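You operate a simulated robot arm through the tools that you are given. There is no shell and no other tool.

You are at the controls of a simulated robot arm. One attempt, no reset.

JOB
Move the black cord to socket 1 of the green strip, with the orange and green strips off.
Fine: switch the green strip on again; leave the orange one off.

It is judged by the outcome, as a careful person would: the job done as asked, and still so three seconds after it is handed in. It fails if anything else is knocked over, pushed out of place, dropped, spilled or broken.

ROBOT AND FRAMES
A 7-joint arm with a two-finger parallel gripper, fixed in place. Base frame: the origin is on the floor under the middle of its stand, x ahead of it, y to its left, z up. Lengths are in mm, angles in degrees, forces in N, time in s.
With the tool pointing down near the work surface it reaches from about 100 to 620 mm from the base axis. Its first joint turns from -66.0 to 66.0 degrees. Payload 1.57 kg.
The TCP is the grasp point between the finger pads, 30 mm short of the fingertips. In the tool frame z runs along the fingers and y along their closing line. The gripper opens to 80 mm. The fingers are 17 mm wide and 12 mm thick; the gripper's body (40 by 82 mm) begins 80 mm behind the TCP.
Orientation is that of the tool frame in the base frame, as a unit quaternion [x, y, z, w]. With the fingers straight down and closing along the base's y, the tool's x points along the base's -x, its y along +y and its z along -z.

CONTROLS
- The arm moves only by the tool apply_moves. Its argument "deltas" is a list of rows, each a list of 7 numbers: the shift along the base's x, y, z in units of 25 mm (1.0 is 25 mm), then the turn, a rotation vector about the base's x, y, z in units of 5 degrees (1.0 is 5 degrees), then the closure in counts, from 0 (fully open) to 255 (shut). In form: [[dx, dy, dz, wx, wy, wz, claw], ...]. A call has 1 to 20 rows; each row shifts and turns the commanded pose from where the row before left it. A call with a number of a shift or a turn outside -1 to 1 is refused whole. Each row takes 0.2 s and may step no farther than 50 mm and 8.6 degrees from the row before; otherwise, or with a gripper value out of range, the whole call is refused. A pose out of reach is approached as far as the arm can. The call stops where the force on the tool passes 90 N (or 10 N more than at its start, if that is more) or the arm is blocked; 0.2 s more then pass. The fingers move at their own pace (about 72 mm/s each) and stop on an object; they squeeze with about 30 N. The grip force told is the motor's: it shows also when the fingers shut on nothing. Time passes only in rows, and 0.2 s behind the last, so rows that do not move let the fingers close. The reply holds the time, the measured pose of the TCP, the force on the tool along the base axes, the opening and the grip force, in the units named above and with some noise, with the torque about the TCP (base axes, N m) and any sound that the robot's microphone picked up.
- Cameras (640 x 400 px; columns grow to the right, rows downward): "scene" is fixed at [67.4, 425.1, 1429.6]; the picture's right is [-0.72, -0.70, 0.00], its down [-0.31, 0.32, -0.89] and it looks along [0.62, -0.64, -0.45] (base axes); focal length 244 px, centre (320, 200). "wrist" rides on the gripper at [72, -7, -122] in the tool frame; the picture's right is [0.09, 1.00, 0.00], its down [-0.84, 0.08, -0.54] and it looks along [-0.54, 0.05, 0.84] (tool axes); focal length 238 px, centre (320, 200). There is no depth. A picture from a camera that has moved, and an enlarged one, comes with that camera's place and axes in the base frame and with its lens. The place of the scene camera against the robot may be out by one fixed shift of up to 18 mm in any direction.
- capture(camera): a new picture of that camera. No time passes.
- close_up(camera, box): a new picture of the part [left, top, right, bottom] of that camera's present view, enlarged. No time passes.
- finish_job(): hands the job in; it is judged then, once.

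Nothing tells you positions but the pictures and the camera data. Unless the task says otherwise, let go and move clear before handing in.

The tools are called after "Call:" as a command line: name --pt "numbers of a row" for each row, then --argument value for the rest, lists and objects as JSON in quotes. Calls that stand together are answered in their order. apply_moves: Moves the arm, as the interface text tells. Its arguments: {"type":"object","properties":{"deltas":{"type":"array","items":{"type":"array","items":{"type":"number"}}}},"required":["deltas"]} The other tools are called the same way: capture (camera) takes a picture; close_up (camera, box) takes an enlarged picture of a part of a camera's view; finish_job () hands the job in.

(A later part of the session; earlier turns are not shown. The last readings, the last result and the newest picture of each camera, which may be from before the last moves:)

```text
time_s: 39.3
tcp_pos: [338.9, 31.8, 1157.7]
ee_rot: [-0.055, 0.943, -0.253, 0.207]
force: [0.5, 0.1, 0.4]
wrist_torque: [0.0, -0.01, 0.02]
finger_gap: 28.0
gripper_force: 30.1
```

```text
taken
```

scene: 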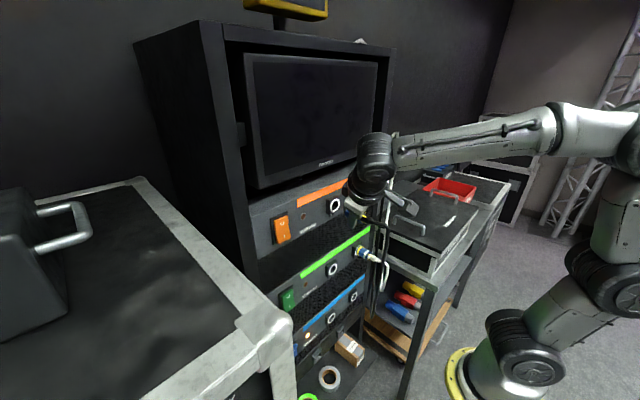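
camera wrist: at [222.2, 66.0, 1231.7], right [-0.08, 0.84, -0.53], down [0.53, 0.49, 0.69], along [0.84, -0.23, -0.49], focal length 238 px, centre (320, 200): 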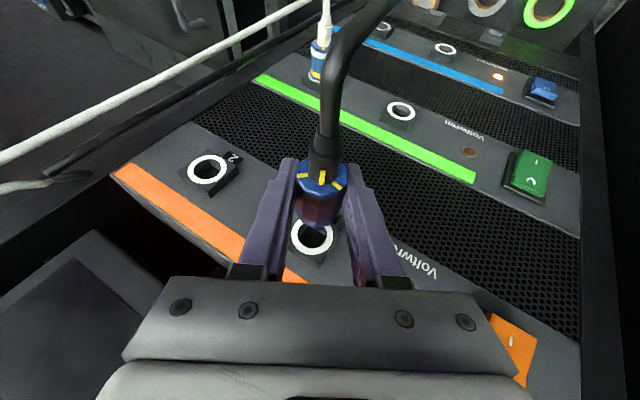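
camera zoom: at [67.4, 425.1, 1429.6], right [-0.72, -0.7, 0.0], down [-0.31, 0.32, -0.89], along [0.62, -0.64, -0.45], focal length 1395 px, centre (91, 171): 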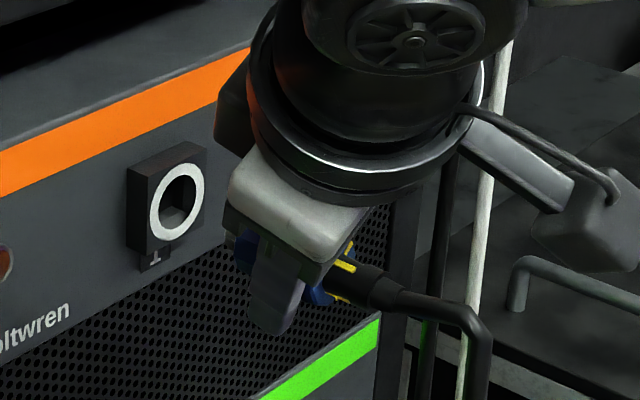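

I can see the empty orange socket beyond the held plug. I'll record its exact pixel position now, so I can line up on the green socket from the same relative pose.

Call:
close_up --camera "wrist" --box '[270, 190, 350, 270]'

Call:
apply_moves --pt "-0.4 0 0 0 0 0 255" --pt "0 0 -1 0 0 0 255" --pt "0 0 -1 0 0 0 255" --pt "0 0 -1 0 0 0 255" --pt "0 0 -1 0 0 0 255"

Call:
capture --camera "scene"

Call:
capture --camera "wrist"

```text
5.00 times, centred on (310, 230) of wrist
camera zoom: at [222.2, 66.0, 1231.7], right [-0.08, 0.84, -0.53], down [0.53, 0.49, 0.69], along [0.84, -0.23, -0.49], focal length 1192 px, centre (370, 50)
```

zoom: 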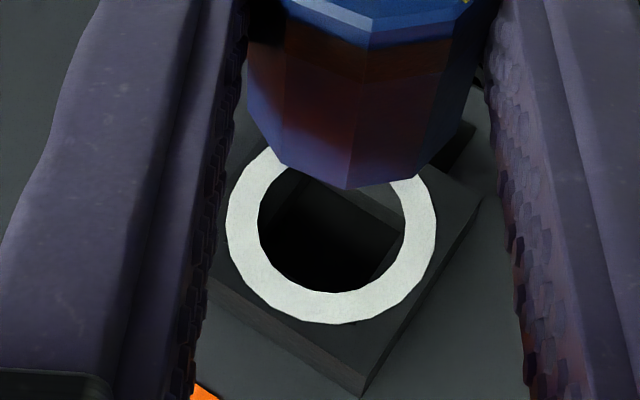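

```text
time_s: 40.5
tcp_pos: [330.7, 31.0, 1059.1]
ee_rot: [-0.055, 0.943, -0.254, 0.208]
force: [0.3, -0.1, 1.0]
wrist_torque: [0.03, -0.01, 0.01]
finger_gap: 28.0
gripper_force: 29.9
```

```text
taken
```

scene: 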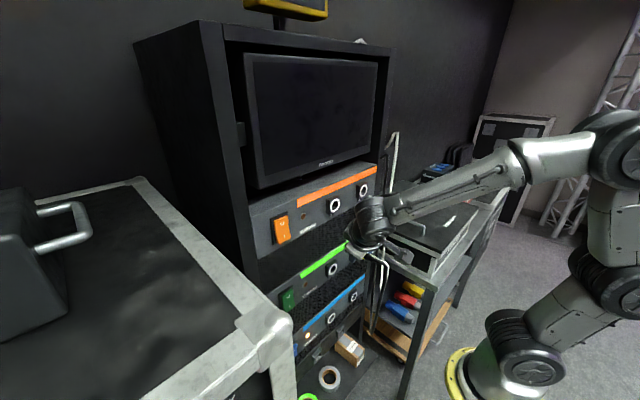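

```text
taken
camera wrist: at [213.8, 65.2, 1133.4], right [-0.08, 0.84, -0.53], down [0.53, 0.49, 0.69], along [0.84, -0.23, -0.49], focal length 238 px, centre (320, 200)
```

wrist: 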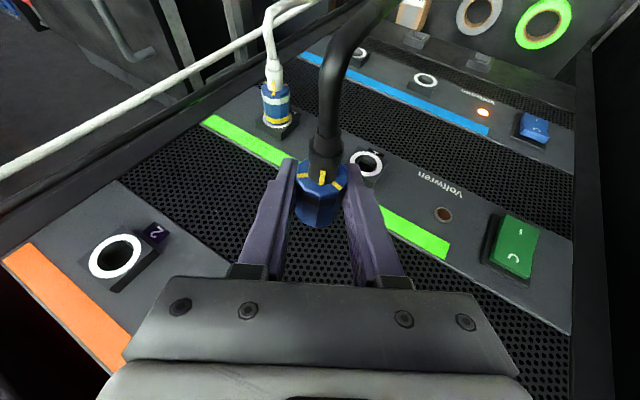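

Call:
close_up --camera "wrist" --box '[280, 140, 370, 240]'

Call:
close_up --camera "scene" --box '[330, 220, 410, 280]'

Call:
close_up --camera "scene" --box '[320, 190, 380, 230]'

```text
4.00 times, centred on (325, 190) of wrist
camera zoom: at [213.8, 65.2, 1133.4], right [-0.08, 0.84, -0.53], down [0.53, 0.49, 0.69], along [0.84, -0.23, -0.49], focal length 953 px, centre (300, 240)
```

zoom: 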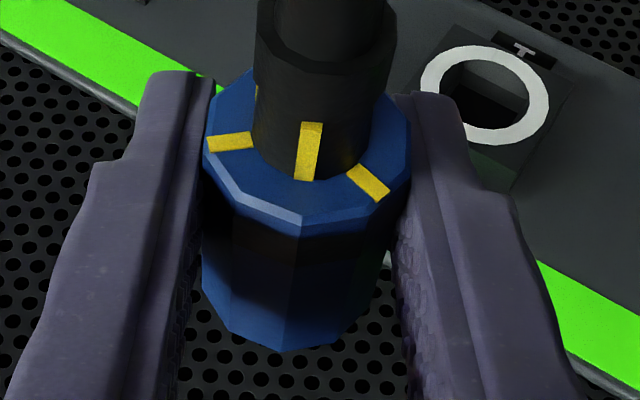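

```text
6.67 times, centred on (370, 250) of scene
camera zoom: at [67.4, 425.1, 1429.6], right [-0.72, -0.7, 0.0], down [-0.31, 0.32, -0.89], along [0.62, -0.64, -0.45], focal length 1627 px, centre (-13, -133)
```

zoom: 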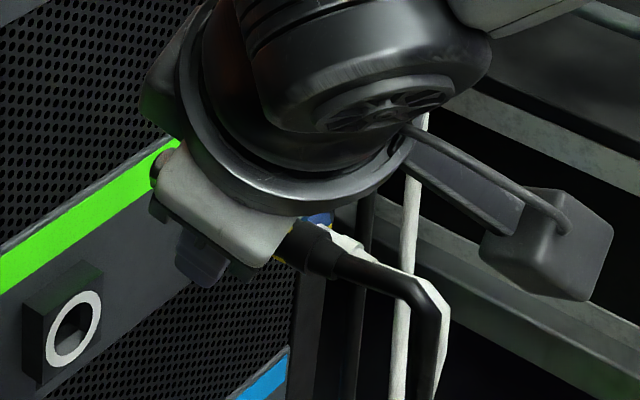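

```text
10.00 times, centred on (350, 210) of scene
camera zoom: at [67.4, 425.1, 1429.6], right [-0.72, -0.7, 0.0], down [-0.31, 0.32, -0.89], along [0.62, -0.64, -0.45], focal length 2441 px, centre (20, 100)
```

zoom: 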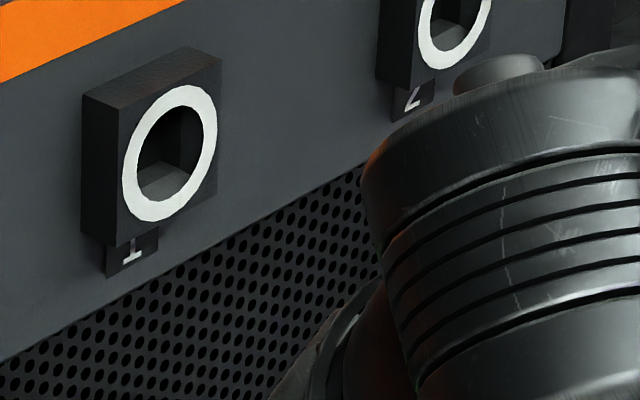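

The plug is steady in the hand. I'll go down the remaining distance to the green socket's height (about 206 mm below orange) and compare the ring position in the same crop.

Call:
apply_moves --pt "0 0 -1 0 0 0 255" --pt "0 0 -1 0 0 0 255" --pt "0 0 -1 0 0 0 255" --pt "0 0 -1 0 0 0 255" --pt "0.2 0 -0.24 0 0 0 255" --pt "0.2 0 0 0 0 0 255" --pt "0 0 0 0 0 0 255"

Call:
close_up --camera "wrist" --box '[270, 190, 350, 270]'

Call:
capture --camera "wrist"

Call:
close_up --camera "scene" --box '[300, 230, 420, 330]'

```text
time_s: 42.1
tcp_pos: [340.2, 30.3, 950.4]
ee_rot: [-0.055, 0.943, -0.253, 0.207]
force: [-1.0, -0.5, -0.7]
wrist_torque: [-0.01, 0.03, -0.01]
finger_gap: 27.8
gripper_force: 30.3
```

```text
5.00 times, centred on (310, 230) of wrist
camera zoom: at [223.3, 64.3, 1025.4], right [-0.08, 0.84, -0.53], down [0.53, 0.49, 0.69], along [0.84, -0.22, -0.49], focal length 1192 px, centre (370, 50)
```

zoom: 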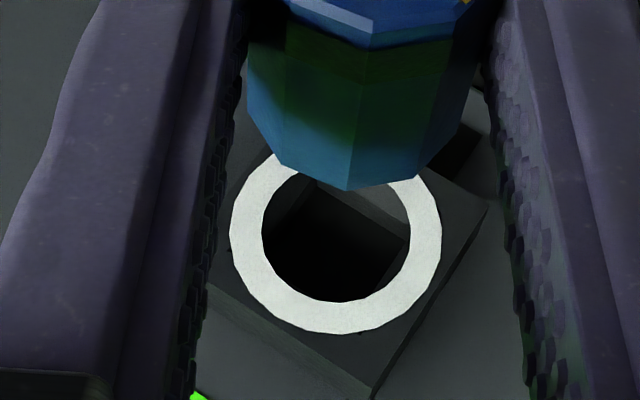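

```text
taken
camera wrist: at [223.3, 64.3, 1025.4], right [-0.08, 0.84, -0.53], down [0.53, 0.49, 0.69], along [0.84, -0.22, -0.49], focal length 238 px, centre (320, 200)
```

wrist: 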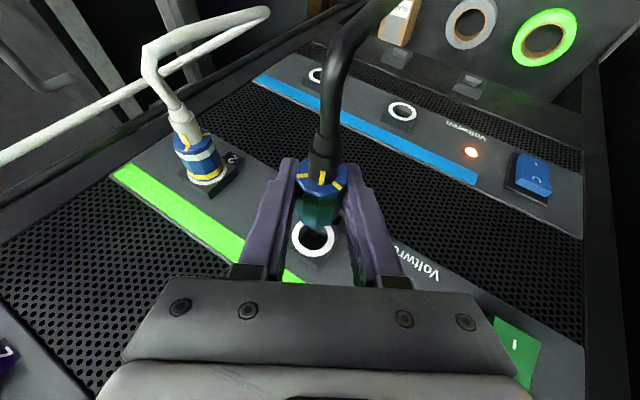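

```text
4.00 times, centred on (360, 280) of scene
camera zoom: at [67.4, 425.1, 1429.6], right [-0.72, -0.7, 0.0], down [-0.31, 0.32, -0.89], along [0.62, -0.64, -0.45], focal length 976 px, centre (160, -120)
```

zoom: 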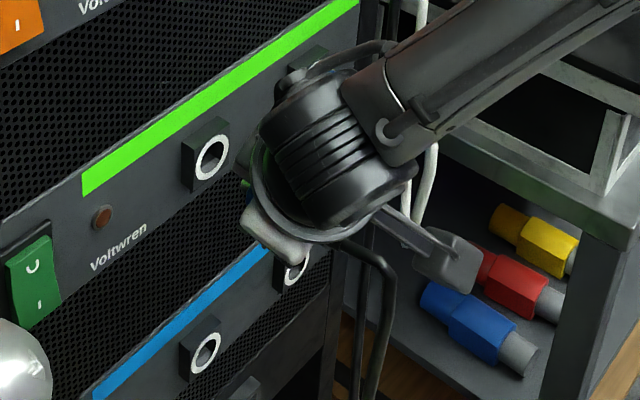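

The green ring sits almost exactly where the orange ring did, only about 1–1.5 mm off. I'll take another reading, then apply the small correction.

Call:
apply_moves --pt "0 0.04 0.04 0 0 0 255" --pt "0 0 0 0 0 0 255"

Call:
close_up --camera "wrist" --box '[270, 190, 350, 270]'

```text
time_s: 42.7
tcp_pos: [339.0, 31.3, 952.3]
ee_rot: [-0.055, 0.943, -0.253, 0.207]
force: [0.4, 0.3, 0.9]
wrist_torque: [0.02, -0.02, -0.02]
finger_gap: 27.8
gripper_force: 30.1
```

```text
5.00 times, centred on (310, 230) of wrist
camera zoom: at [222.6, 65.3, 1026.3], right [-0.08, 0.84, -0.53], down [0.53, 0.49, 0.69], along [0.84, -0.23, -0.49], focal length 1192 px, centre (370, 50)
```

zoom: 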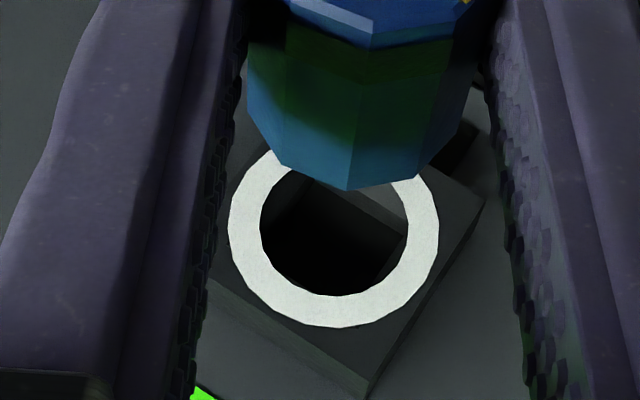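

The residual is about 0.6 mm. I'll correct it and move forward to just before the socket mouth.

Call:
apply_moves --pt "0 0.026 0.018 0 0 0 255" --pt "0.4 0 0 0 0 0 255" --pt "0.4 0 0 0 0 0 255" --pt "0.2 0 0 0 0 0 255"

Call:
close_up --camera "wrist" --box '[270, 170, 370, 270]'

Call:
close_up --camera "scene" --box '[300, 240, 400, 310]'

```text
time_s: 43.7
tcp_pos: [364.8, 31.8, 955.1]
ee_rot: [-0.055, 0.943, -0.253, 0.207]
force: [-0.3, -0.9, 0.0]
wrist_torque: [0.01, 0.01, -0.02]
finger_gap: 28.3
gripper_force: 30.5
```

```text
4.00 times, centred on (320, 220) of wrist
camera zoom: at [248.5, 65.4, 1028.9], right [-0.08, 0.84, -0.53], down [0.53, 0.49, 0.69], along [0.84, -0.22, -0.49], focal length 953 px, centre (320, 120)
```

zoom: 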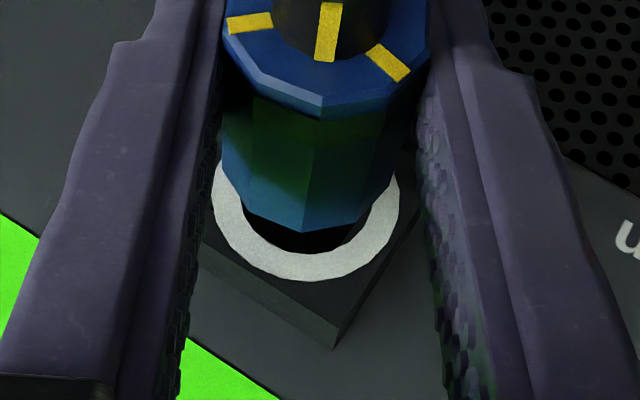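

```text
5.71 times, centred on (350, 275) of scene
camera zoom: at [67.4, 425.1, 1429.6], right [-0.72, -0.7, 0.0], down [-0.31, 0.32, -0.89], along [0.62, -0.64, -0.45], focal length 1395 px, centre (149, -229)
```

zoom: 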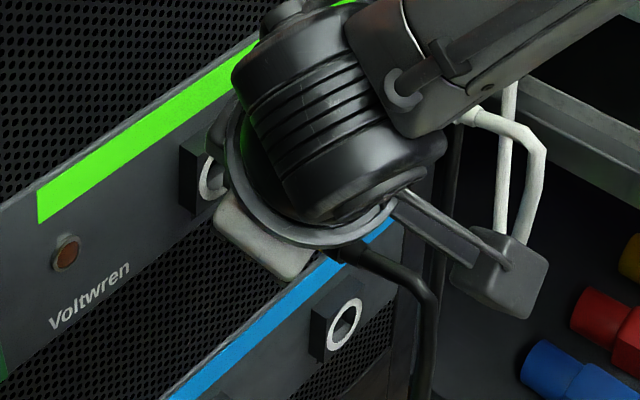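

Call:
apply_moves --pt "0 0 0 0 0 0 255"

Call:
apply_moves --pt "0 0 0 0 0 0 255"

Call:
close_up --camera "wrist" --box '[270, 170, 370, 270]'

```text
time_s: 44.1
tcp_pos: [365.5, 30.5, 954.5]
ee_rot: [-0.055, 0.943, -0.254, 0.207]
force: [0.4, -0.2, -0.2]
wrist_torque: [0.02, 0.0, 0.0]
finger_gap: 28.2
gripper_force: 30.1
```

```text
time_s: 44.5
tcp_pos: [364.9, 32.2, 955.4]
ee_rot: [-0.056, 0.943, -0.254, 0.207]
force: [-0.4, -0.3, -0.3]
wrist_torque: [0.02, 0.03, -0.02]
finger_gap: 28.1
gripper_force: 30.2
```

```text
4.00 times, centred on (320, 220) of wrist
camera zoom: at [248.4, 65.4, 1028.8], right [-0.08, 0.84, -0.53], down [0.53, 0.49, 0.69], along [0.84, -0.23, -0.49], focal length 953 px, centre (320, 120)
```

zoom: 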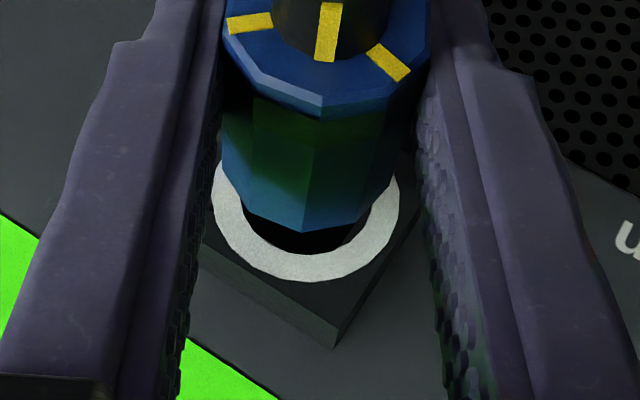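

By two independent checks, the plug is about 0.9 mm high relative to the socket axis and well centered sideways. I'll correct that and ease forward in small steps, watching the forces.

Call:
apply_moves --pt "0 0.004 -0.036 0 0 0 255" --pt "0.12 0 0 0 0 0 255" --pt "0 0 0 0 0 0 255"

Call:
close_up --camera "wrist" --box '[270, 170, 370, 270]'

```text
time_s: 45.3
tcp_pos: [368.2, 31.5, 952.0]
ee_rot: [-0.056, 0.943, -0.253, 0.208]
force: [0.4, -0.5, 0.0]
wrist_torque: [-0.02, 0.01, -0.01]
finger_gap: 28.0
gripper_force: 29.7
```

```text
4.00 times, centred on (320, 220) of wrist
camera zoom: at [252.4, 65.9, 1026.9], right [-0.08, 0.84, -0.53], down [0.53, 0.49, 0.69], along [0.84, -0.23, -0.49], focal length 953 px, centre (320, 120)
```

zoom: 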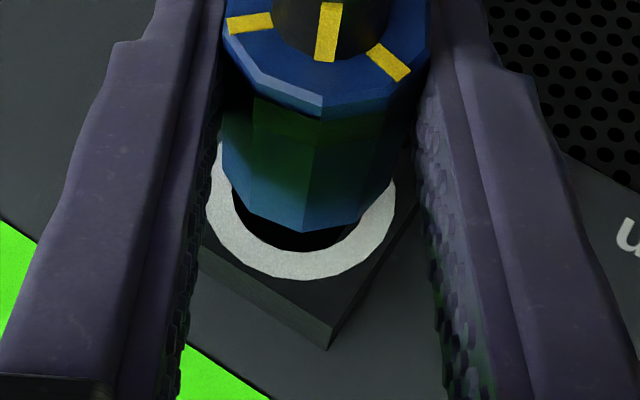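

The arm overshot slightly and the plug is now about 0.7 mm low. A small upward touch, then forward again.

Call:
apply_moves --pt "0 0 0.026 0 0 0 255" --pt "0.06 0 0 0 0 0 255" --pt "0 0 0 0 0 0 255"

Call:
close_up --camera "wrist" --box '[270, 170, 370, 270]'

```text
time_s: 46.1
tcp_pos: [370.0, 32.2, 953.1]
ee_rot: [-0.056, 0.943, -0.253, 0.207]
force: [0.0, -0.5, 0.0]
wrist_torque: [0.04, 0.0, 0.0]
finger_gap: 28.1
gripper_force: 30.5
```

```text
4.00 times, centred on (320, 220) of wrist
camera zoom: at [253.5, 66.4, 1027.4], right [-0.08, 0.84, -0.53], down [0.53, 0.49, 0.69], along [0.84, -0.23, -0.49], focal length 953 px, centre (320, 120)
```

zoom: 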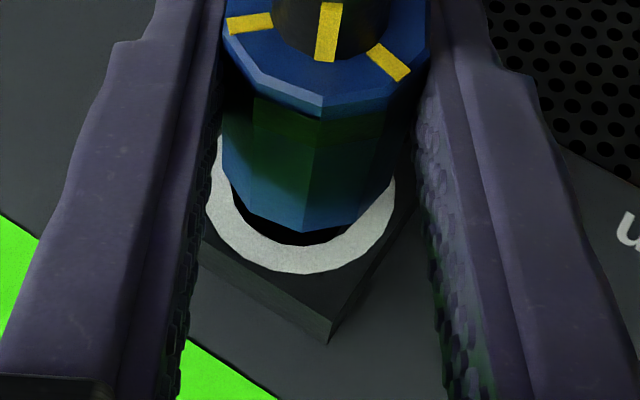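

Alignment is now within about half a millimeter. I'll continue forward in 3 mm steps.

Call:
apply_moves --pt "0.08 -0.012 0.014 0 0 0 255" --pt "0.12 0 0 0 0 0 255"

Call:
close_up --camera "wrist" --box '[270, 170, 370, 270]'

```text
time_s: 46.7
tcp_pos: [375.2, 31.8, 953.5]
ee_rot: [-0.056, 0.943, -0.254, 0.207]
force: [-0.1, 0.5, 0.8]
wrist_torque: [0.01, -0.04, 0.0]
finger_gap: 28.0
gripper_force: 29.5
```

```text
4.00 times, centred on (320, 220) of wrist
camera zoom: at [257.9, 66.3, 1028.1], right [-0.08, 0.84, -0.53], down [0.53, 0.49, 0.69], along [0.84, -0.23, -0.49], focal length 953 px, centre (320, 120)
```

zoom: 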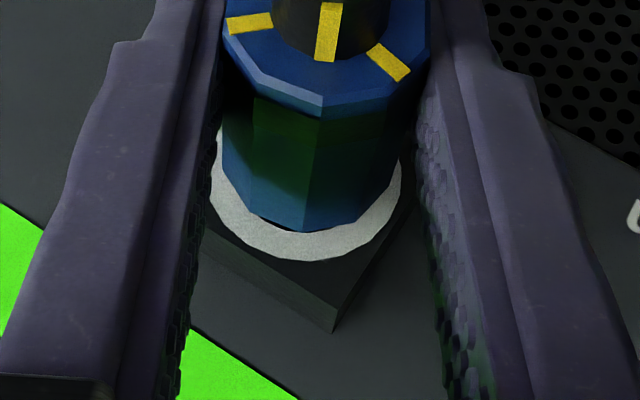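

Aligned within a fraction of a millimeter and no contact force. I'll push in the last ~7 mm to seat the plug.

Call:
apply_moves --pt "0.12 0 0 0 0 0 255" --pt "0.1 0 0 0 0 0 255" --pt "0.08 0 0 0 0 0 255"

Call:
close_up --camera "wrist" --box '[270, 150, 370, 250]'

```text
time_s: 47.5
tcp_pos: [382.4, 31.2, 953.8]
ee_rot: [-0.055, 0.943, -0.255, 0.205]
force: [-10.2, 0.9, -1.9]
wrist_torque: [-0.01, -0.11, 0.19]
finger_gap: 28.1
gripper_force: 29.9
```

```text
4.00 times, centred on (320, 200) of wrist
camera zoom: at [264.9, 65.8, 1027.9], right [-0.08, 0.84, -0.53], down [0.54, 0.49, 0.69], along [0.84, -0.23, -0.49], focal length 953 px, centre (320, 200)
```

zoom: 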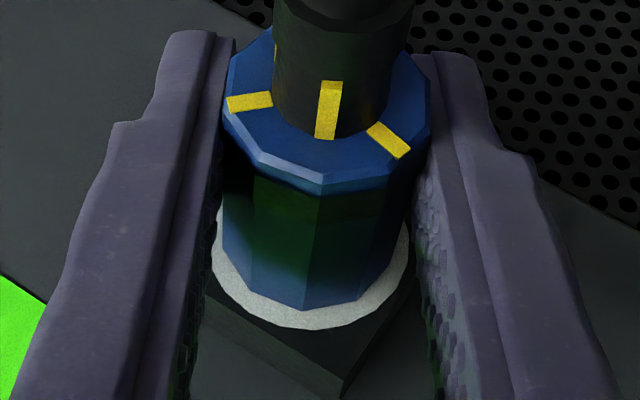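

The plug seated at the same depth as before (x=382.4) with a light 10 N contact. Now I'll twist clockwise 30° to lock it, reversing the unlock.

Call:
apply_moves --pt "0 0 0 1 0 0 255" --pt "0 0 0 1 0 0 255" --pt "0 0 0 1 0 0 255"

Call:
close_up --camera "wrist" --box '[270, 150, 370, 250]'

```text
time_s: 48.3
tcp_pos: [381.3, 31.4, 953.5]
ee_rot: [-0.027, 0.968, -0.129, 0.211]
force: [-18.8, -6.2, -0.2]
wrist_torque: [0.01, -0.11, 0.09]
finger_gap: 27.8
gripper_force: 30.0
```

```text
4.00 times, centred on (320, 200) of wrist
camera zoom: at [265.1, 45.4, 1034.6], right [-0.08, 0.95, -0.3], down [0.54, 0.29, 0.79], along [0.84, -0.09, -0.53], focal length 953 px, centre (320, 200)
```

zoom: 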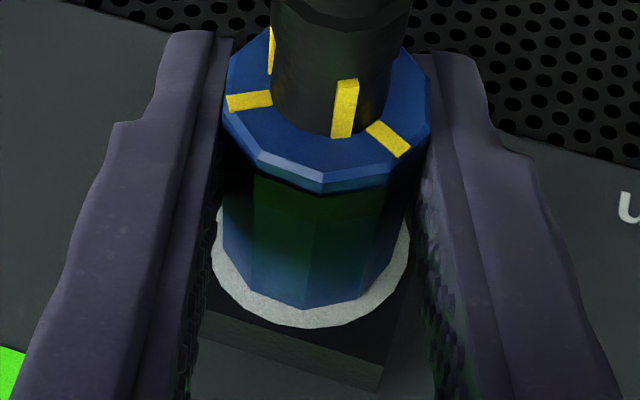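

The marks are closing together as it turns. Continuing the other 15°.

Call:
apply_moves --pt "0 0 0 1 0 0 255" --pt "0 0 0 1 0 0 255" --pt "0 0 0 1 0 0 255" --pt "0 0 0 0 0 0 255"

Call:
close_up --camera "wrist" --box '[270, 150, 370, 250]'

Call:
close_up --camera "scene" --box '[300, 235, 400, 305]'

```text
time_s: 49.3
tcp_pos: [382.1, 30.3, 954.4]
ee_rot: [0.001, 0.977, -0.001, 0.212]
force: [-16.2, -24.2, 3.4]
wrist_torque: [-0.09, -0.12, -0.16]
finger_gap: 27.8
gripper_force: 29.9
```

```text
4.00 times, centred on (320, 200) of wrist
camera zoom: at [265.3, 23.4, 1035.8], right [-0.08, 1.0, -0.04], down [0.53, 0.08, 0.84], along [0.84, 0.05, -0.54], focal length 953 px, centre (320, 200)
```

zoom: 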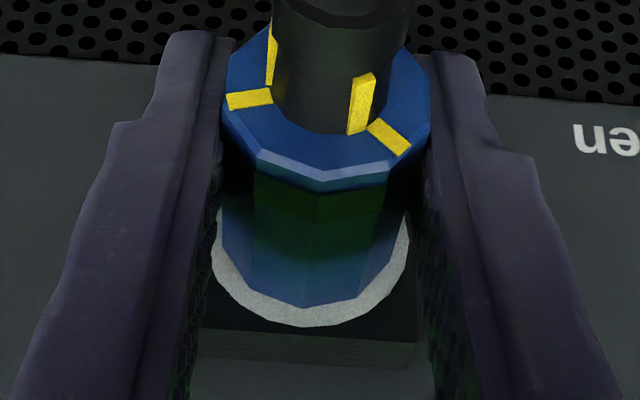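

```text
5.71 times, centred on (350, 270) of scene
camera zoom: at [66.9, 424.4, 1429.9], right [-0.72, -0.7, 0.0], down [-0.31, 0.32, -0.89], along [0.62, -0.64, -0.45], focal length 1395 px, centre (149, -200)
```

zoom: 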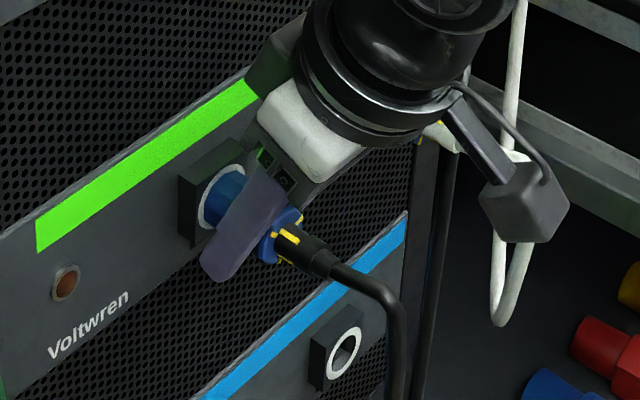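

The marks are nearly aligned, but the yellow band isn't showing yet and there's a 24 N side load. I'll relieve the side load in y and take a fresh look before turning further.

Call:
apply_moves --pt "0 -0.03 0 0 0 0 255" --pt "0 -0.01 -0.01 0 0 0 255"

Call:
close_up --camera "wrist" --box '[280, 160, 360, 240]'

Call:
close_up --camera "scene" --box '[322, 252, 362, 292]'

```text
time_s: 49.9
tcp_pos: [382.2, 30.4, 953.3]
ee_rot: [0.0, 0.977, 0.0, 0.213]
force: [-19.4, -15.4, 8.9]
wrist_torque: [-0.05, -0.04, -0.03]
finger_gap: 28.0
gripper_force: 30.5
```

```text
5.00 times, centred on (320, 200) of wrist
camera zoom: at [265.2, 23.1, 1035.5], right [-0.08, 1.0, -0.04], down [0.53, 0.08, 0.84], along [0.84, 0.05, -0.54], focal length 1192 px, centre (320, 200)
```

zoom: 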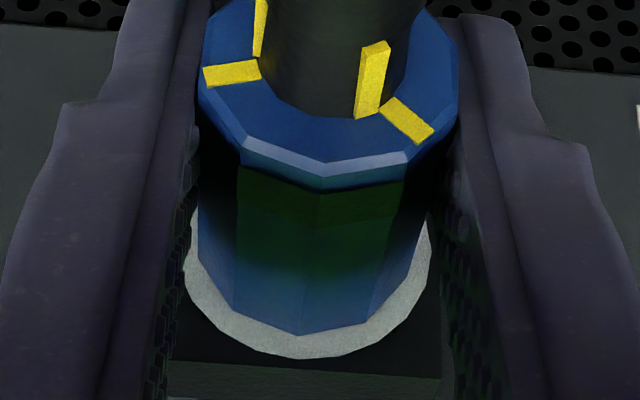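

```text
10.00 times, centred on (342, 272) of scene
camera zoom: at [66.7, 424.6, 1429.8], right [-0.72, -0.7, 0.0], down [-0.31, 0.32, -0.89], along [0.62, -0.64, -0.45], focal length 2441 px, centre (100, -520)
```

zoom: 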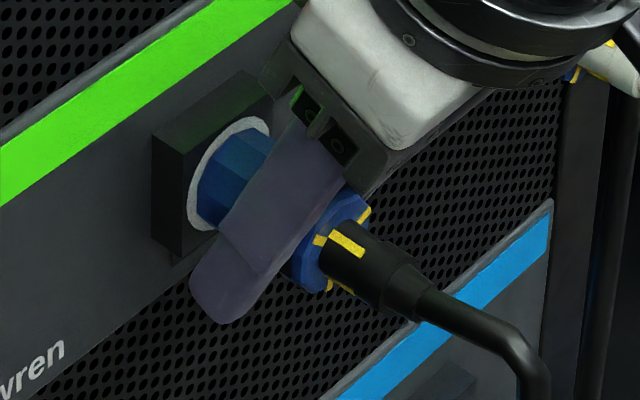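

The marks still have about 15° to go, so the lock isn't engaged yet. I'll keep turning clockwise another 10° with light insertion pressure.

Call:
apply_moves --pt "0 -0.01 -0.01 1 0 0 255" --pt "0 0 0 1 0 0 255" --pt "0 0 0 0 0 0 255"

Call:
close_up --camera "wrist" --box '[280, 160, 360, 240]'

Call:
close_up --camera "scene" --box '[322, 252, 362, 292]'

```text
time_s: 50.7
tcp_pos: [383.6, 28.3, 952.9]
ee_rot: [0.018, 0.973, 0.085, 0.215]
force: [-15.3, -11.3, 7.6]
wrist_torque: [-0.05, 0.14, -0.03]
finger_gap: 27.5
gripper_force: 29.7
```

```text
5.00 times, centred on (320, 200) of wrist
camera zoom: at [265.7, 8.7, 1032.5], right [-0.08, 0.99, 0.13], down [0.53, -0.07, 0.84], along [0.84, 0.14, -0.52], focal length 1192 px, centre (320, 200)
```

zoom: 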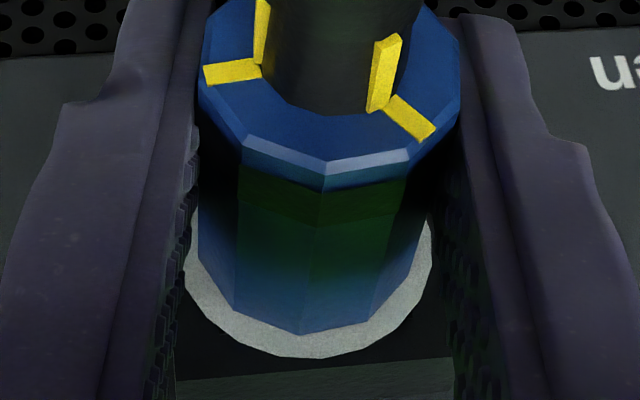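

```text
10.00 times, centred on (342, 272) of scene
camera zoom: at [66.8, 424.7, 1429.7], right [-0.72, -0.7, 0.0], down [-0.31, 0.32, -0.89], along [0.62, -0.64, -0.45], focal length 2441 px, centre (100, -520)
```

zoom: 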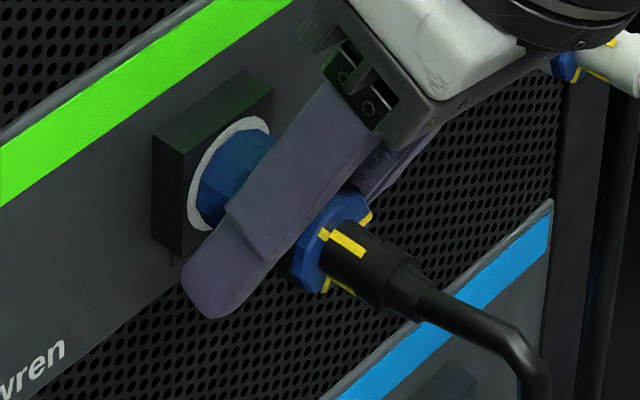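

The marks are almost joined. I'll go a few degrees further.

Call:
apply_moves --pt "0 0 0 0.8 0 0 255" --pt "0 0 0 0.6 0 0 255" --pt "0 0 0 0 0 0 255"

Call:
close_up --camera "wrist" --box '[280, 160, 360, 240]'

Call:
close_up --camera "scene" --box '[322, 252, 362, 292]'

```text
time_s: 51.5
tcp_pos: [382.9, 28.9, 953.3]
ee_rot: [0.033, 0.966, 0.144, 0.213]
force: [-3.1, -16.1, -1.5]
wrist_torque: [-0.07, 0.17, 0.07]
finger_gap: 28.0
gripper_force: 30.1
```

```text
5.00 times, centred on (320, 200) of wrist
camera zoom: at [265.7, -0.7, 1029.5], right [-0.08, 0.96, 0.25], down [0.53, -0.17, 0.83], along [0.84, 0.2, -0.5], focal length 1192 px, centre (320, 200)
```

zoom: 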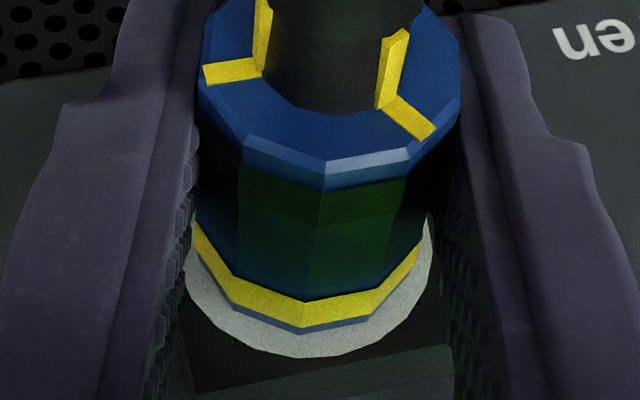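

```text
10.00 times, centred on (342, 272) of scene
camera zoom: at [67.3, 424.6, 1429.8], right [-0.72, -0.7, 0.0], down [-0.31, 0.32, -0.89], along [0.62, -0.64, -0.45], focal length 2441 px, centre (100, -520)
```

zoom: 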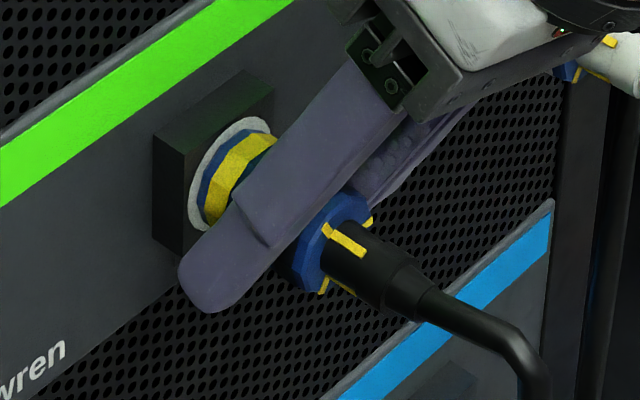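

The yellow band is back and the marks are joined, so the plug is locked. I'll do a light tug to confirm before letting go.

Call:
apply_moves --pt "-0.06 -0.02 0 0 0 0 255" --pt "0 0 0 0 0 0 255"

Call:
close_up --camera "wrist" --box '[280, 160, 360, 240]'

```text
time_s: 52.1
tcp_pos: [382.6, 29.3, 953.0]
ee_rot: [0.032, 0.966, 0.144, 0.213]
force: [17.5, -6.2, -14.4]
wrist_torque: [-0.04, 0.17, 0.14]
finger_gap: 28.0
gripper_force: 30.4
```

```text
5.00 times, centred on (320, 200) of wrist
camera zoom: at [265.5, -0.9, 1029.6], right [-0.08, 0.96, 0.25], down [0.53, -0.17, 0.83], along [0.84, 0.2, -0.5], focal length 1192 px, centre (320, 200)
```

zoom: 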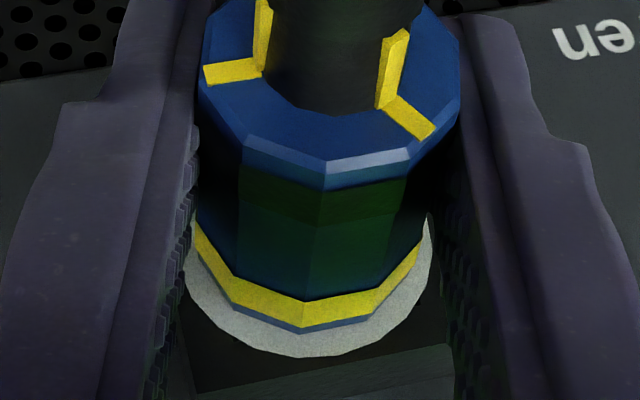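

The plug held against a 17 N tug, so it is locked in green socket 1. I'll release the tug, open the fingers, roll the hand upright, and back away along the tool axis.

Call:
apply_moves --pt "0.06 0 0 0 0 0 255" --pt "0 0 0 0 0 0 120" --pt "0 0 0 0 0 0 30" --pt "0 0 0 0 0 0 0" --pt "0 0 0 0 0 0 0"

Call:
close_up --camera "wrist" --box '[240, 120, 400, 240]'

Call:
close_up --camera "scene" --box '[300, 230, 420, 330]'

```text
time_s: 53.3
tcp_pos: [382.5, 29.6, 953.5]
ee_rot: [0.031, 0.966, 0.145, 0.212]
force: [0.8, 0.1, -0.2]
wrist_torque: [-0.02, 0.01, 0.04]
finger_gap: 80.0
gripper_force: 0.0
```

```text
3.33 times, centred on (320, 180) of wrist
camera zoom: at [265.7, -1.0, 1029.7], right [-0.08, 0.96, 0.25], down [0.53, -0.17, 0.83], along [0.84, 0.2, -0.5], focal length 794 px, centre (320, 267)
```

zoom: 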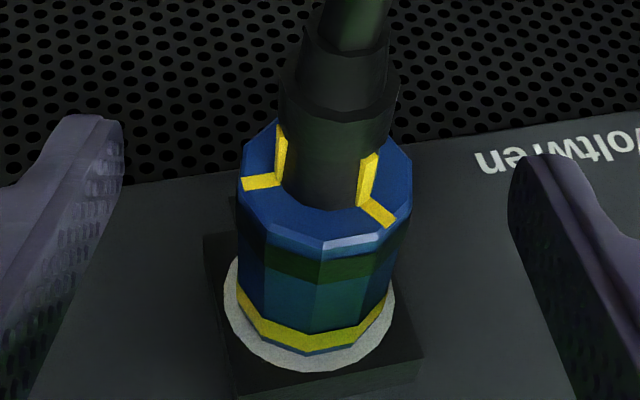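

```text
4.00 times, centred on (360, 280) of scene
camera zoom: at [67.4, 425.1, 1429.6], right [-0.72, -0.7, 0.0], down [-0.31, 0.32, -0.89], along [0.62, -0.64, -0.45], focal length 976 px, centre (160, -120)
```

zoom: 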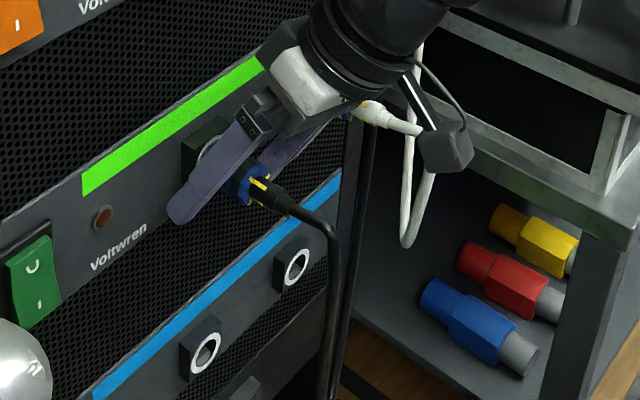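

The plug stays locked and upright. I'll roll the hand back to level and retreat.

Call:
apply_moves --pt "0 0 0 -1 0 0 0" --pt "0 0 0 -1 0 0 0" --pt "0 0 0 -1 0 0 0" --pt "0 0 0 -0.4 0 0 0" --pt "-0.42 0 0.9 0 0 0 0" --pt "-0.42 0 0.9 0 0 0 0" --pt "-0.42 0 0.9 0 0 0 0" --pt "-0.42 0 0.9 0 0 0 0"

Call:
capture --camera "wrist"

Call:
capture --camera "scene"

```text
time_s: 55.1
tcp_pos: [341.1, 30.4, 1044.3]
ee_rot: [0.0, 0.977, 0.0, 0.215]
force: [0.1, -0.8, -0.5]
wrist_torque: [-0.01, -0.05, -0.03]
finger_gap: 80.0
gripper_force: 0.0
```

```text
taken
camera wrist: at [223.3, 24.0, 1125.9], right [-0.08, 1.0, -0.04], down [0.53, 0.08, 0.84], along [0.84, 0.05, -0.54], focal length 238 px, centre (320, 200)
```

wrist: 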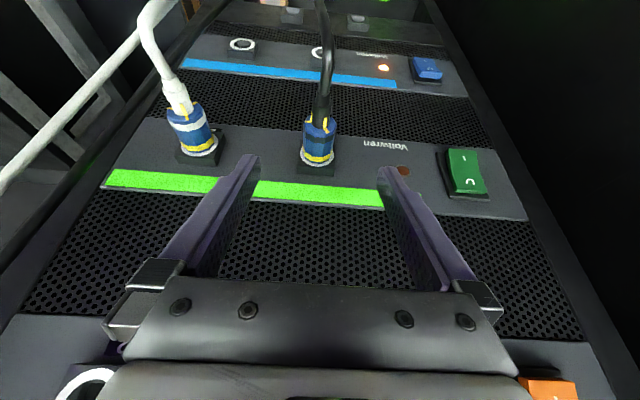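

```text
taken
```

scene: 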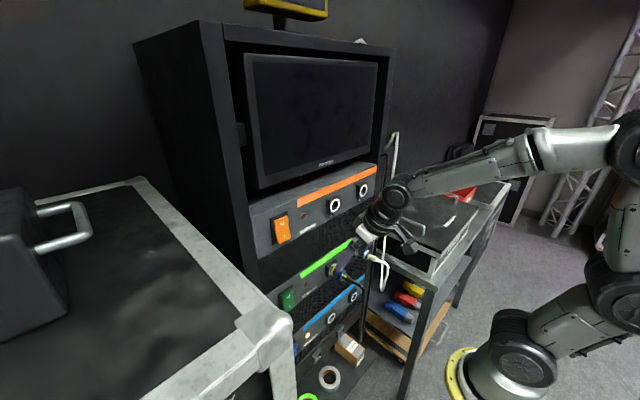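

The black plug is in green socket 1 and locked, and the white plug is untouched. Now I'll tilt back to 45°, close the fingers, and move across to the green switch.

Call:
apply_moves --pt "-0.8 0 0.2 0 -1 0 50" --pt "-0.8 0 0 0 -1 0 100" --pt "0 0.9 0 0 -1 0 200" --pt "0 0.9 0 0 -1 0 255" --pt "0 0.9 0 0 0 0 255" --pt "0 0.9 0 0 0 0 255" --pt "0 0.9 0 0 0 0 255" --pt "0 0.9 0 0 0 0 255" --pt "0 0.92 0 0 0 0 255" --pt "0 0 0 0 0 0 255"

Call:
capture --camera "wrist"

Call:
close_up --camera "scene" --box '[260, 230, 420, 330]'

```text
time_s: 57.3
tcp_pos: [297.9, 191.6, 1048.5]
ee_rot: [0.0, 0.924, -0.001, 0.381]
force: [-0.2, 0.1, 0.1]
wrist_torque: [-0.01, 0.01, 0.03]
finger_gap: 0.0
gripper_force: 21.4
```

```text
taken
camera wrist: at [161.6, 184.8, 1085.7], right [-0.07, 1.0, -0.07], down [0.21, 0.08, 0.97], along [0.98, 0.05, -0.22], focal length 238 px, centre (320, 200)
```

wrist: 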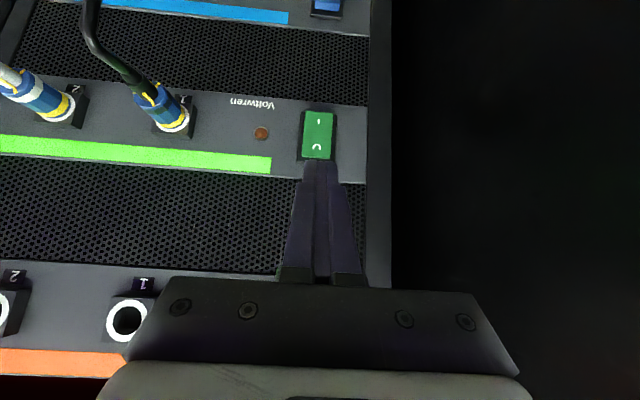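

```text
4.00 times, centred on (340, 280) of scene
camera zoom: at [67.4, 425.1, 1429.6], right [-0.72, -0.7, 0.0], down [-0.31, 0.32, -0.89], along [0.62, -0.64, -0.45], focal length 976 px, centre (240, -120)
```

zoom: 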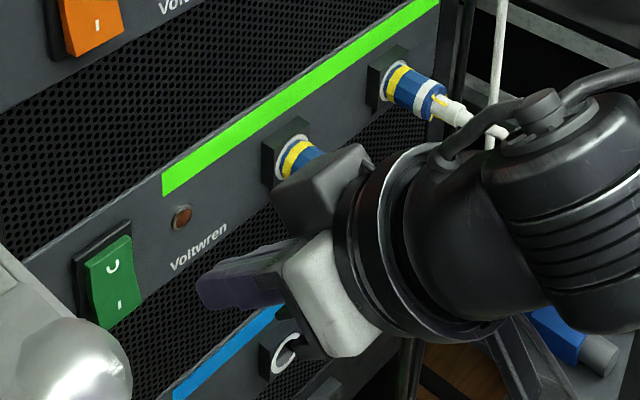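

Both plugs show their yellow bands and the green rocker is in the off position. I'll zoom in to locate the I half precisely.

Call:
close_up --camera "wrist" --box '[270, 90, 370, 160]'

Call:
close_up --camera "wrist" --box '[100, 60, 220, 150]'

```text
5.71 times, centred on (320, 125) of wrist
camera zoom: at [161.6, 184.8, 1085.7], right [-0.07, 1.0, -0.07], down [0.21, 0.08, 0.97], along [0.98, 0.05, -0.22], focal length 1362 px, centre (320, 629)
```

zoom: 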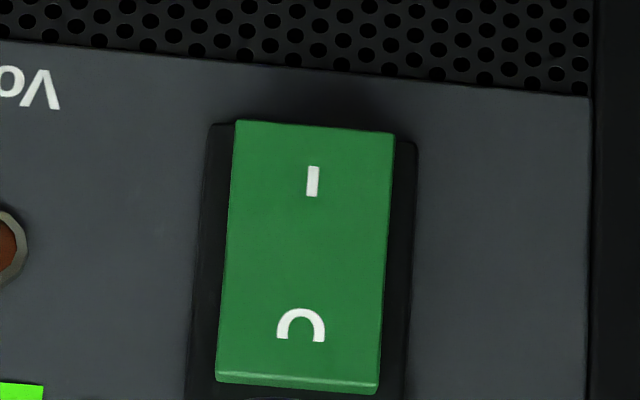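

```text
4.44 times, centred on (160, 105) of wrist
camera zoom: at [161.6, 184.8, 1085.7], right [-0.07, 1.0, -0.07], down [0.21, 0.08, 0.97], along [0.98, 0.05, -0.22], focal length 1059 px, centre (1031, 622)
```

zoom: 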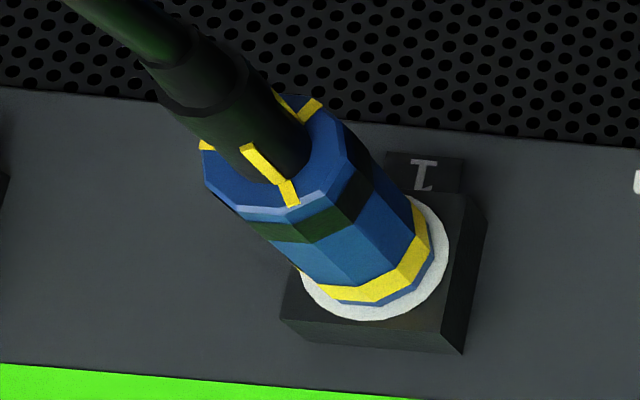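

The black plug's marks are fully aligned. The green rocker's I half is at about (400,190,945), with its lower edge near z≈935. I'll move the fingertips in front of it.

Call:
apply_moves --pt "0.2 -0.03 -0.92 0 0 0 255" --pt "0.4 -0.03 -0.92 0 0 0 255" --pt "0.5 0 -0.92 0 0 0 255" --pt "0.5 0 -0.9 0 0 0 255" --pt "0.28 0 0 0 0 0 255" --pt "0 0 0 0 0 0 255"

Call:
close_up --camera "wrist" --box '[240, 90, 400, 190]'

Call:
close_up --camera "scene" --box '[260, 240, 400, 340]'

```text
time_s: 58.7
tcp_pos: [347.3, 187.5, 960.0]
ee_rot: [0.0, 0.924, 0.0, 0.381]
force: [-0.3, 0.4, 0.4]
wrist_torque: [-0.01, 0.01, -0.02]
finger_gap: 0.0
gripper_force: 21.5
```

```text
4.00 times, centred on (320, 140) of wrist
camera zoom: at [209.3, 180.6, 996.0], right [-0.07, 1.0, -0.07], down [0.21, 0.08, 0.97], along [0.98, 0.05, -0.22], focal length 953 px, centre (320, 440)
```

zoom: 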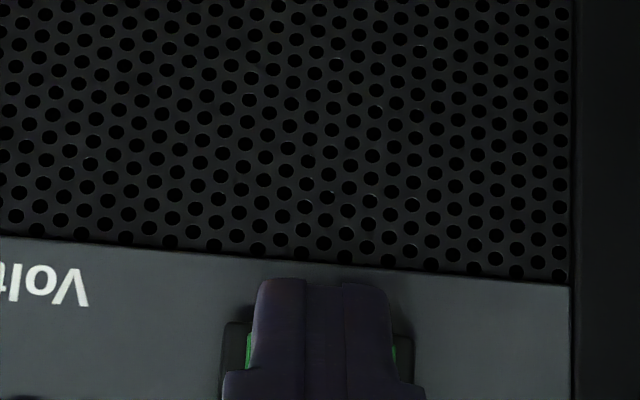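

```text
4.00 times, centred on (330, 290) of scene
camera zoom: at [67.4, 425.1, 1429.6], right [-0.72, -0.7, 0.0], down [-0.31, 0.32, -0.89], along [0.62, -0.64, -0.45], focal length 976 px, centre (280, -160)
```

zoom: 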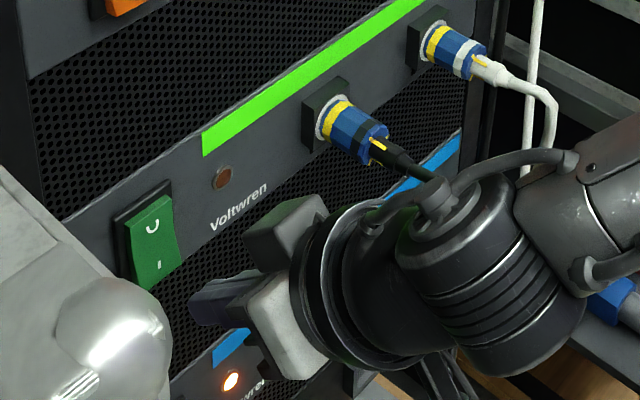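

I'm slightly high and to the right of target. I'll correct by 3 mm down and 2 mm left, then press the I half in small steps.

Call:
apply_moves --pt "0.2 0.09 -0.13 0 0 0 255" --pt "0.6 0 0 0 0 0 255" --pt "0.16 0 0 0 0 0 255"

Call:
apply_moves --pt "0.16 0 0 0 0 0 255" --pt "0.12 0 0 0 0 0 255"

Call:
close_up --camera "scene" --box '[260, 240, 400, 340]'

```text
time_s: 59.5
tcp_pos: [371.4, 188.6, 955.1]
ee_rot: [0.001, 0.924, -0.001, 0.381]
force: [-0.3, -0.4, 0.4]
wrist_torque: [-0.01, 0.0, -0.01]
finger_gap: 0.1
gripper_force: 21.4
```

```text
time_s: 60.1
tcp_pos: [377.1, 189.9, 954.0]
ee_rot: [0.0, 0.924, 0.0, 0.381]
force: [-1.1, 1.2, 0.3]
wrist_torque: [0.01, 0.01, 0.03]
finger_gap: 0.2
gripper_force: 21.1
```

```text
4.00 times, centred on (330, 290) of scene
camera zoom: at [67.3, 425.1, 1429.6], right [-0.72, -0.7, 0.0], down [-0.31, 0.32, -0.89], along [0.62, -0.64, -0.45], focal length 976 px, centre (280, -160)
```

zoom: 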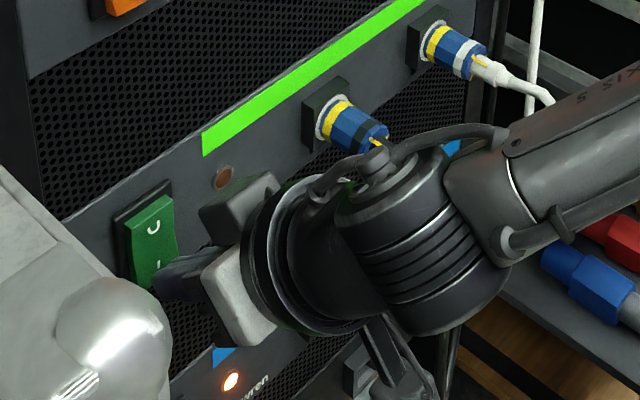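

The fingertips are just touching the lower I half. I'll raise 2 mm to stay well on the rocker and press.

Call:
apply_moves --pt "0 0 0.08 0 0 0 255" --pt "0.12 0 0 0 0 0 255" --pt "0.12 0 0 0 0 0 255"

Call:
close_up --camera "scene" --box '[260, 240, 400, 340]'

```text
time_s: 60.9
tcp_pos: [380.2, 187.8, 952.5]
ee_rot: [-0.001, 0.926, -0.001, 0.378]
force: [-17.2, 2.7, -5.7]
wrist_torque: [0.04, 0.09, -0.05]
finger_gap: 0.0
gripper_force: 21.2
```

```text
4.00 times, centred on (330, 290) of scene
camera zoom: at [66.4, 425.1, 1429.6], right [-0.72, -0.7, 0.0], down [-0.31, 0.32, -0.89], along [0.62, -0.64, -0.45], focal length 976 px, centre (280, -160)
```

zoom: 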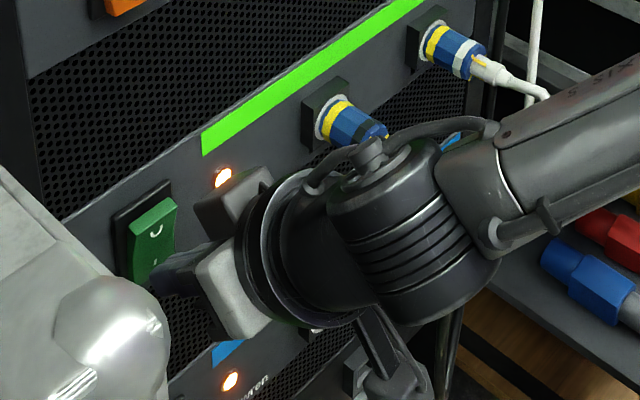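

The green lamp is lit. I'll back away and check that it stays on.

Call:
apply_moves --pt "-0.3 0 0 0 0 0 255" --pt "-0.8 0 0 0 0 0 255" --pt "-1 0 0 0 0 0 255" --pt "-1 0 0 0 0 0 255" --pt "-0.4 0 0.5 0 0 0 255"

Call:
capture --camera "scene"

Call:
close_up --camera "scene" --box '[250, 180, 410, 320]'

Call:
capture --camera "wrist"

```text
time_s: 62.1
tcp_pos: [295.7, 188.7, 970.2]
ee_rot: [0.001, 0.925, -0.001, 0.381]
force: [0.8, -0.1, -0.5]
wrist_torque: [0.01, 0.04, -0.03]
finger_gap: 0.0
gripper_force: 21.0
```

```text
taken
```

scene: 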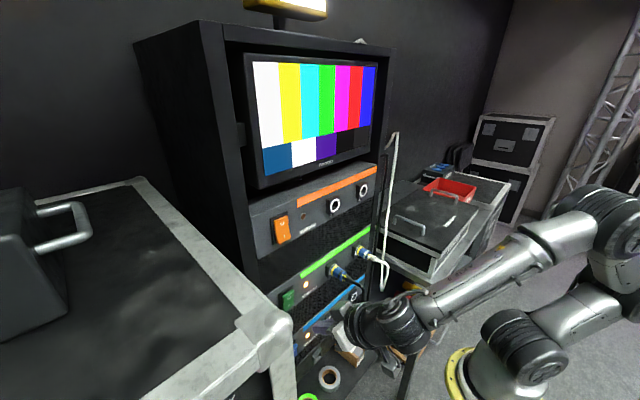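

```text
2.86 times, centred on (330, 250) of scene
camera zoom: at [67.4, 425.1, 1429.6], right [-0.72, -0.7, 0.0], down [-0.31, 0.32, -0.89], along [0.62, -0.64, -0.45], focal length 697 px, centre (291, 57)
```

zoom: 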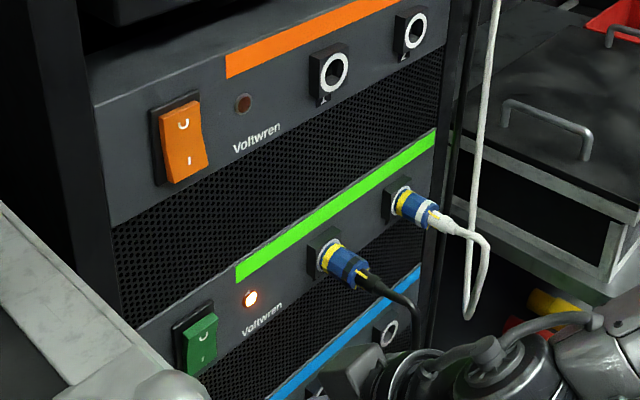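

```text
taken
camera wrist: at [158.8, 181.6, 1005.9], right [-0.07, 1.0, -0.07], down [0.21, 0.08, 0.97], along [0.98, 0.05, -0.22], focal length 238 px, centre (320, 200)
```

wrist: 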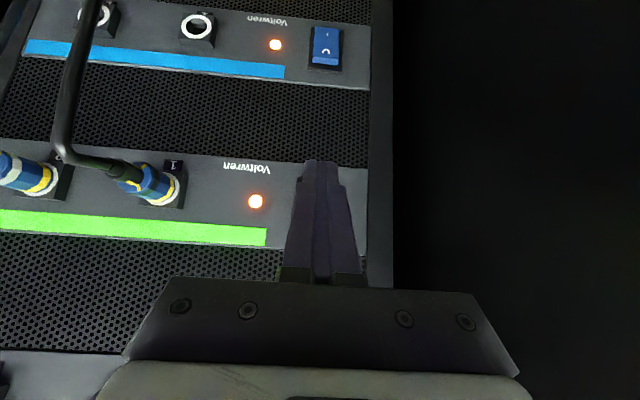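

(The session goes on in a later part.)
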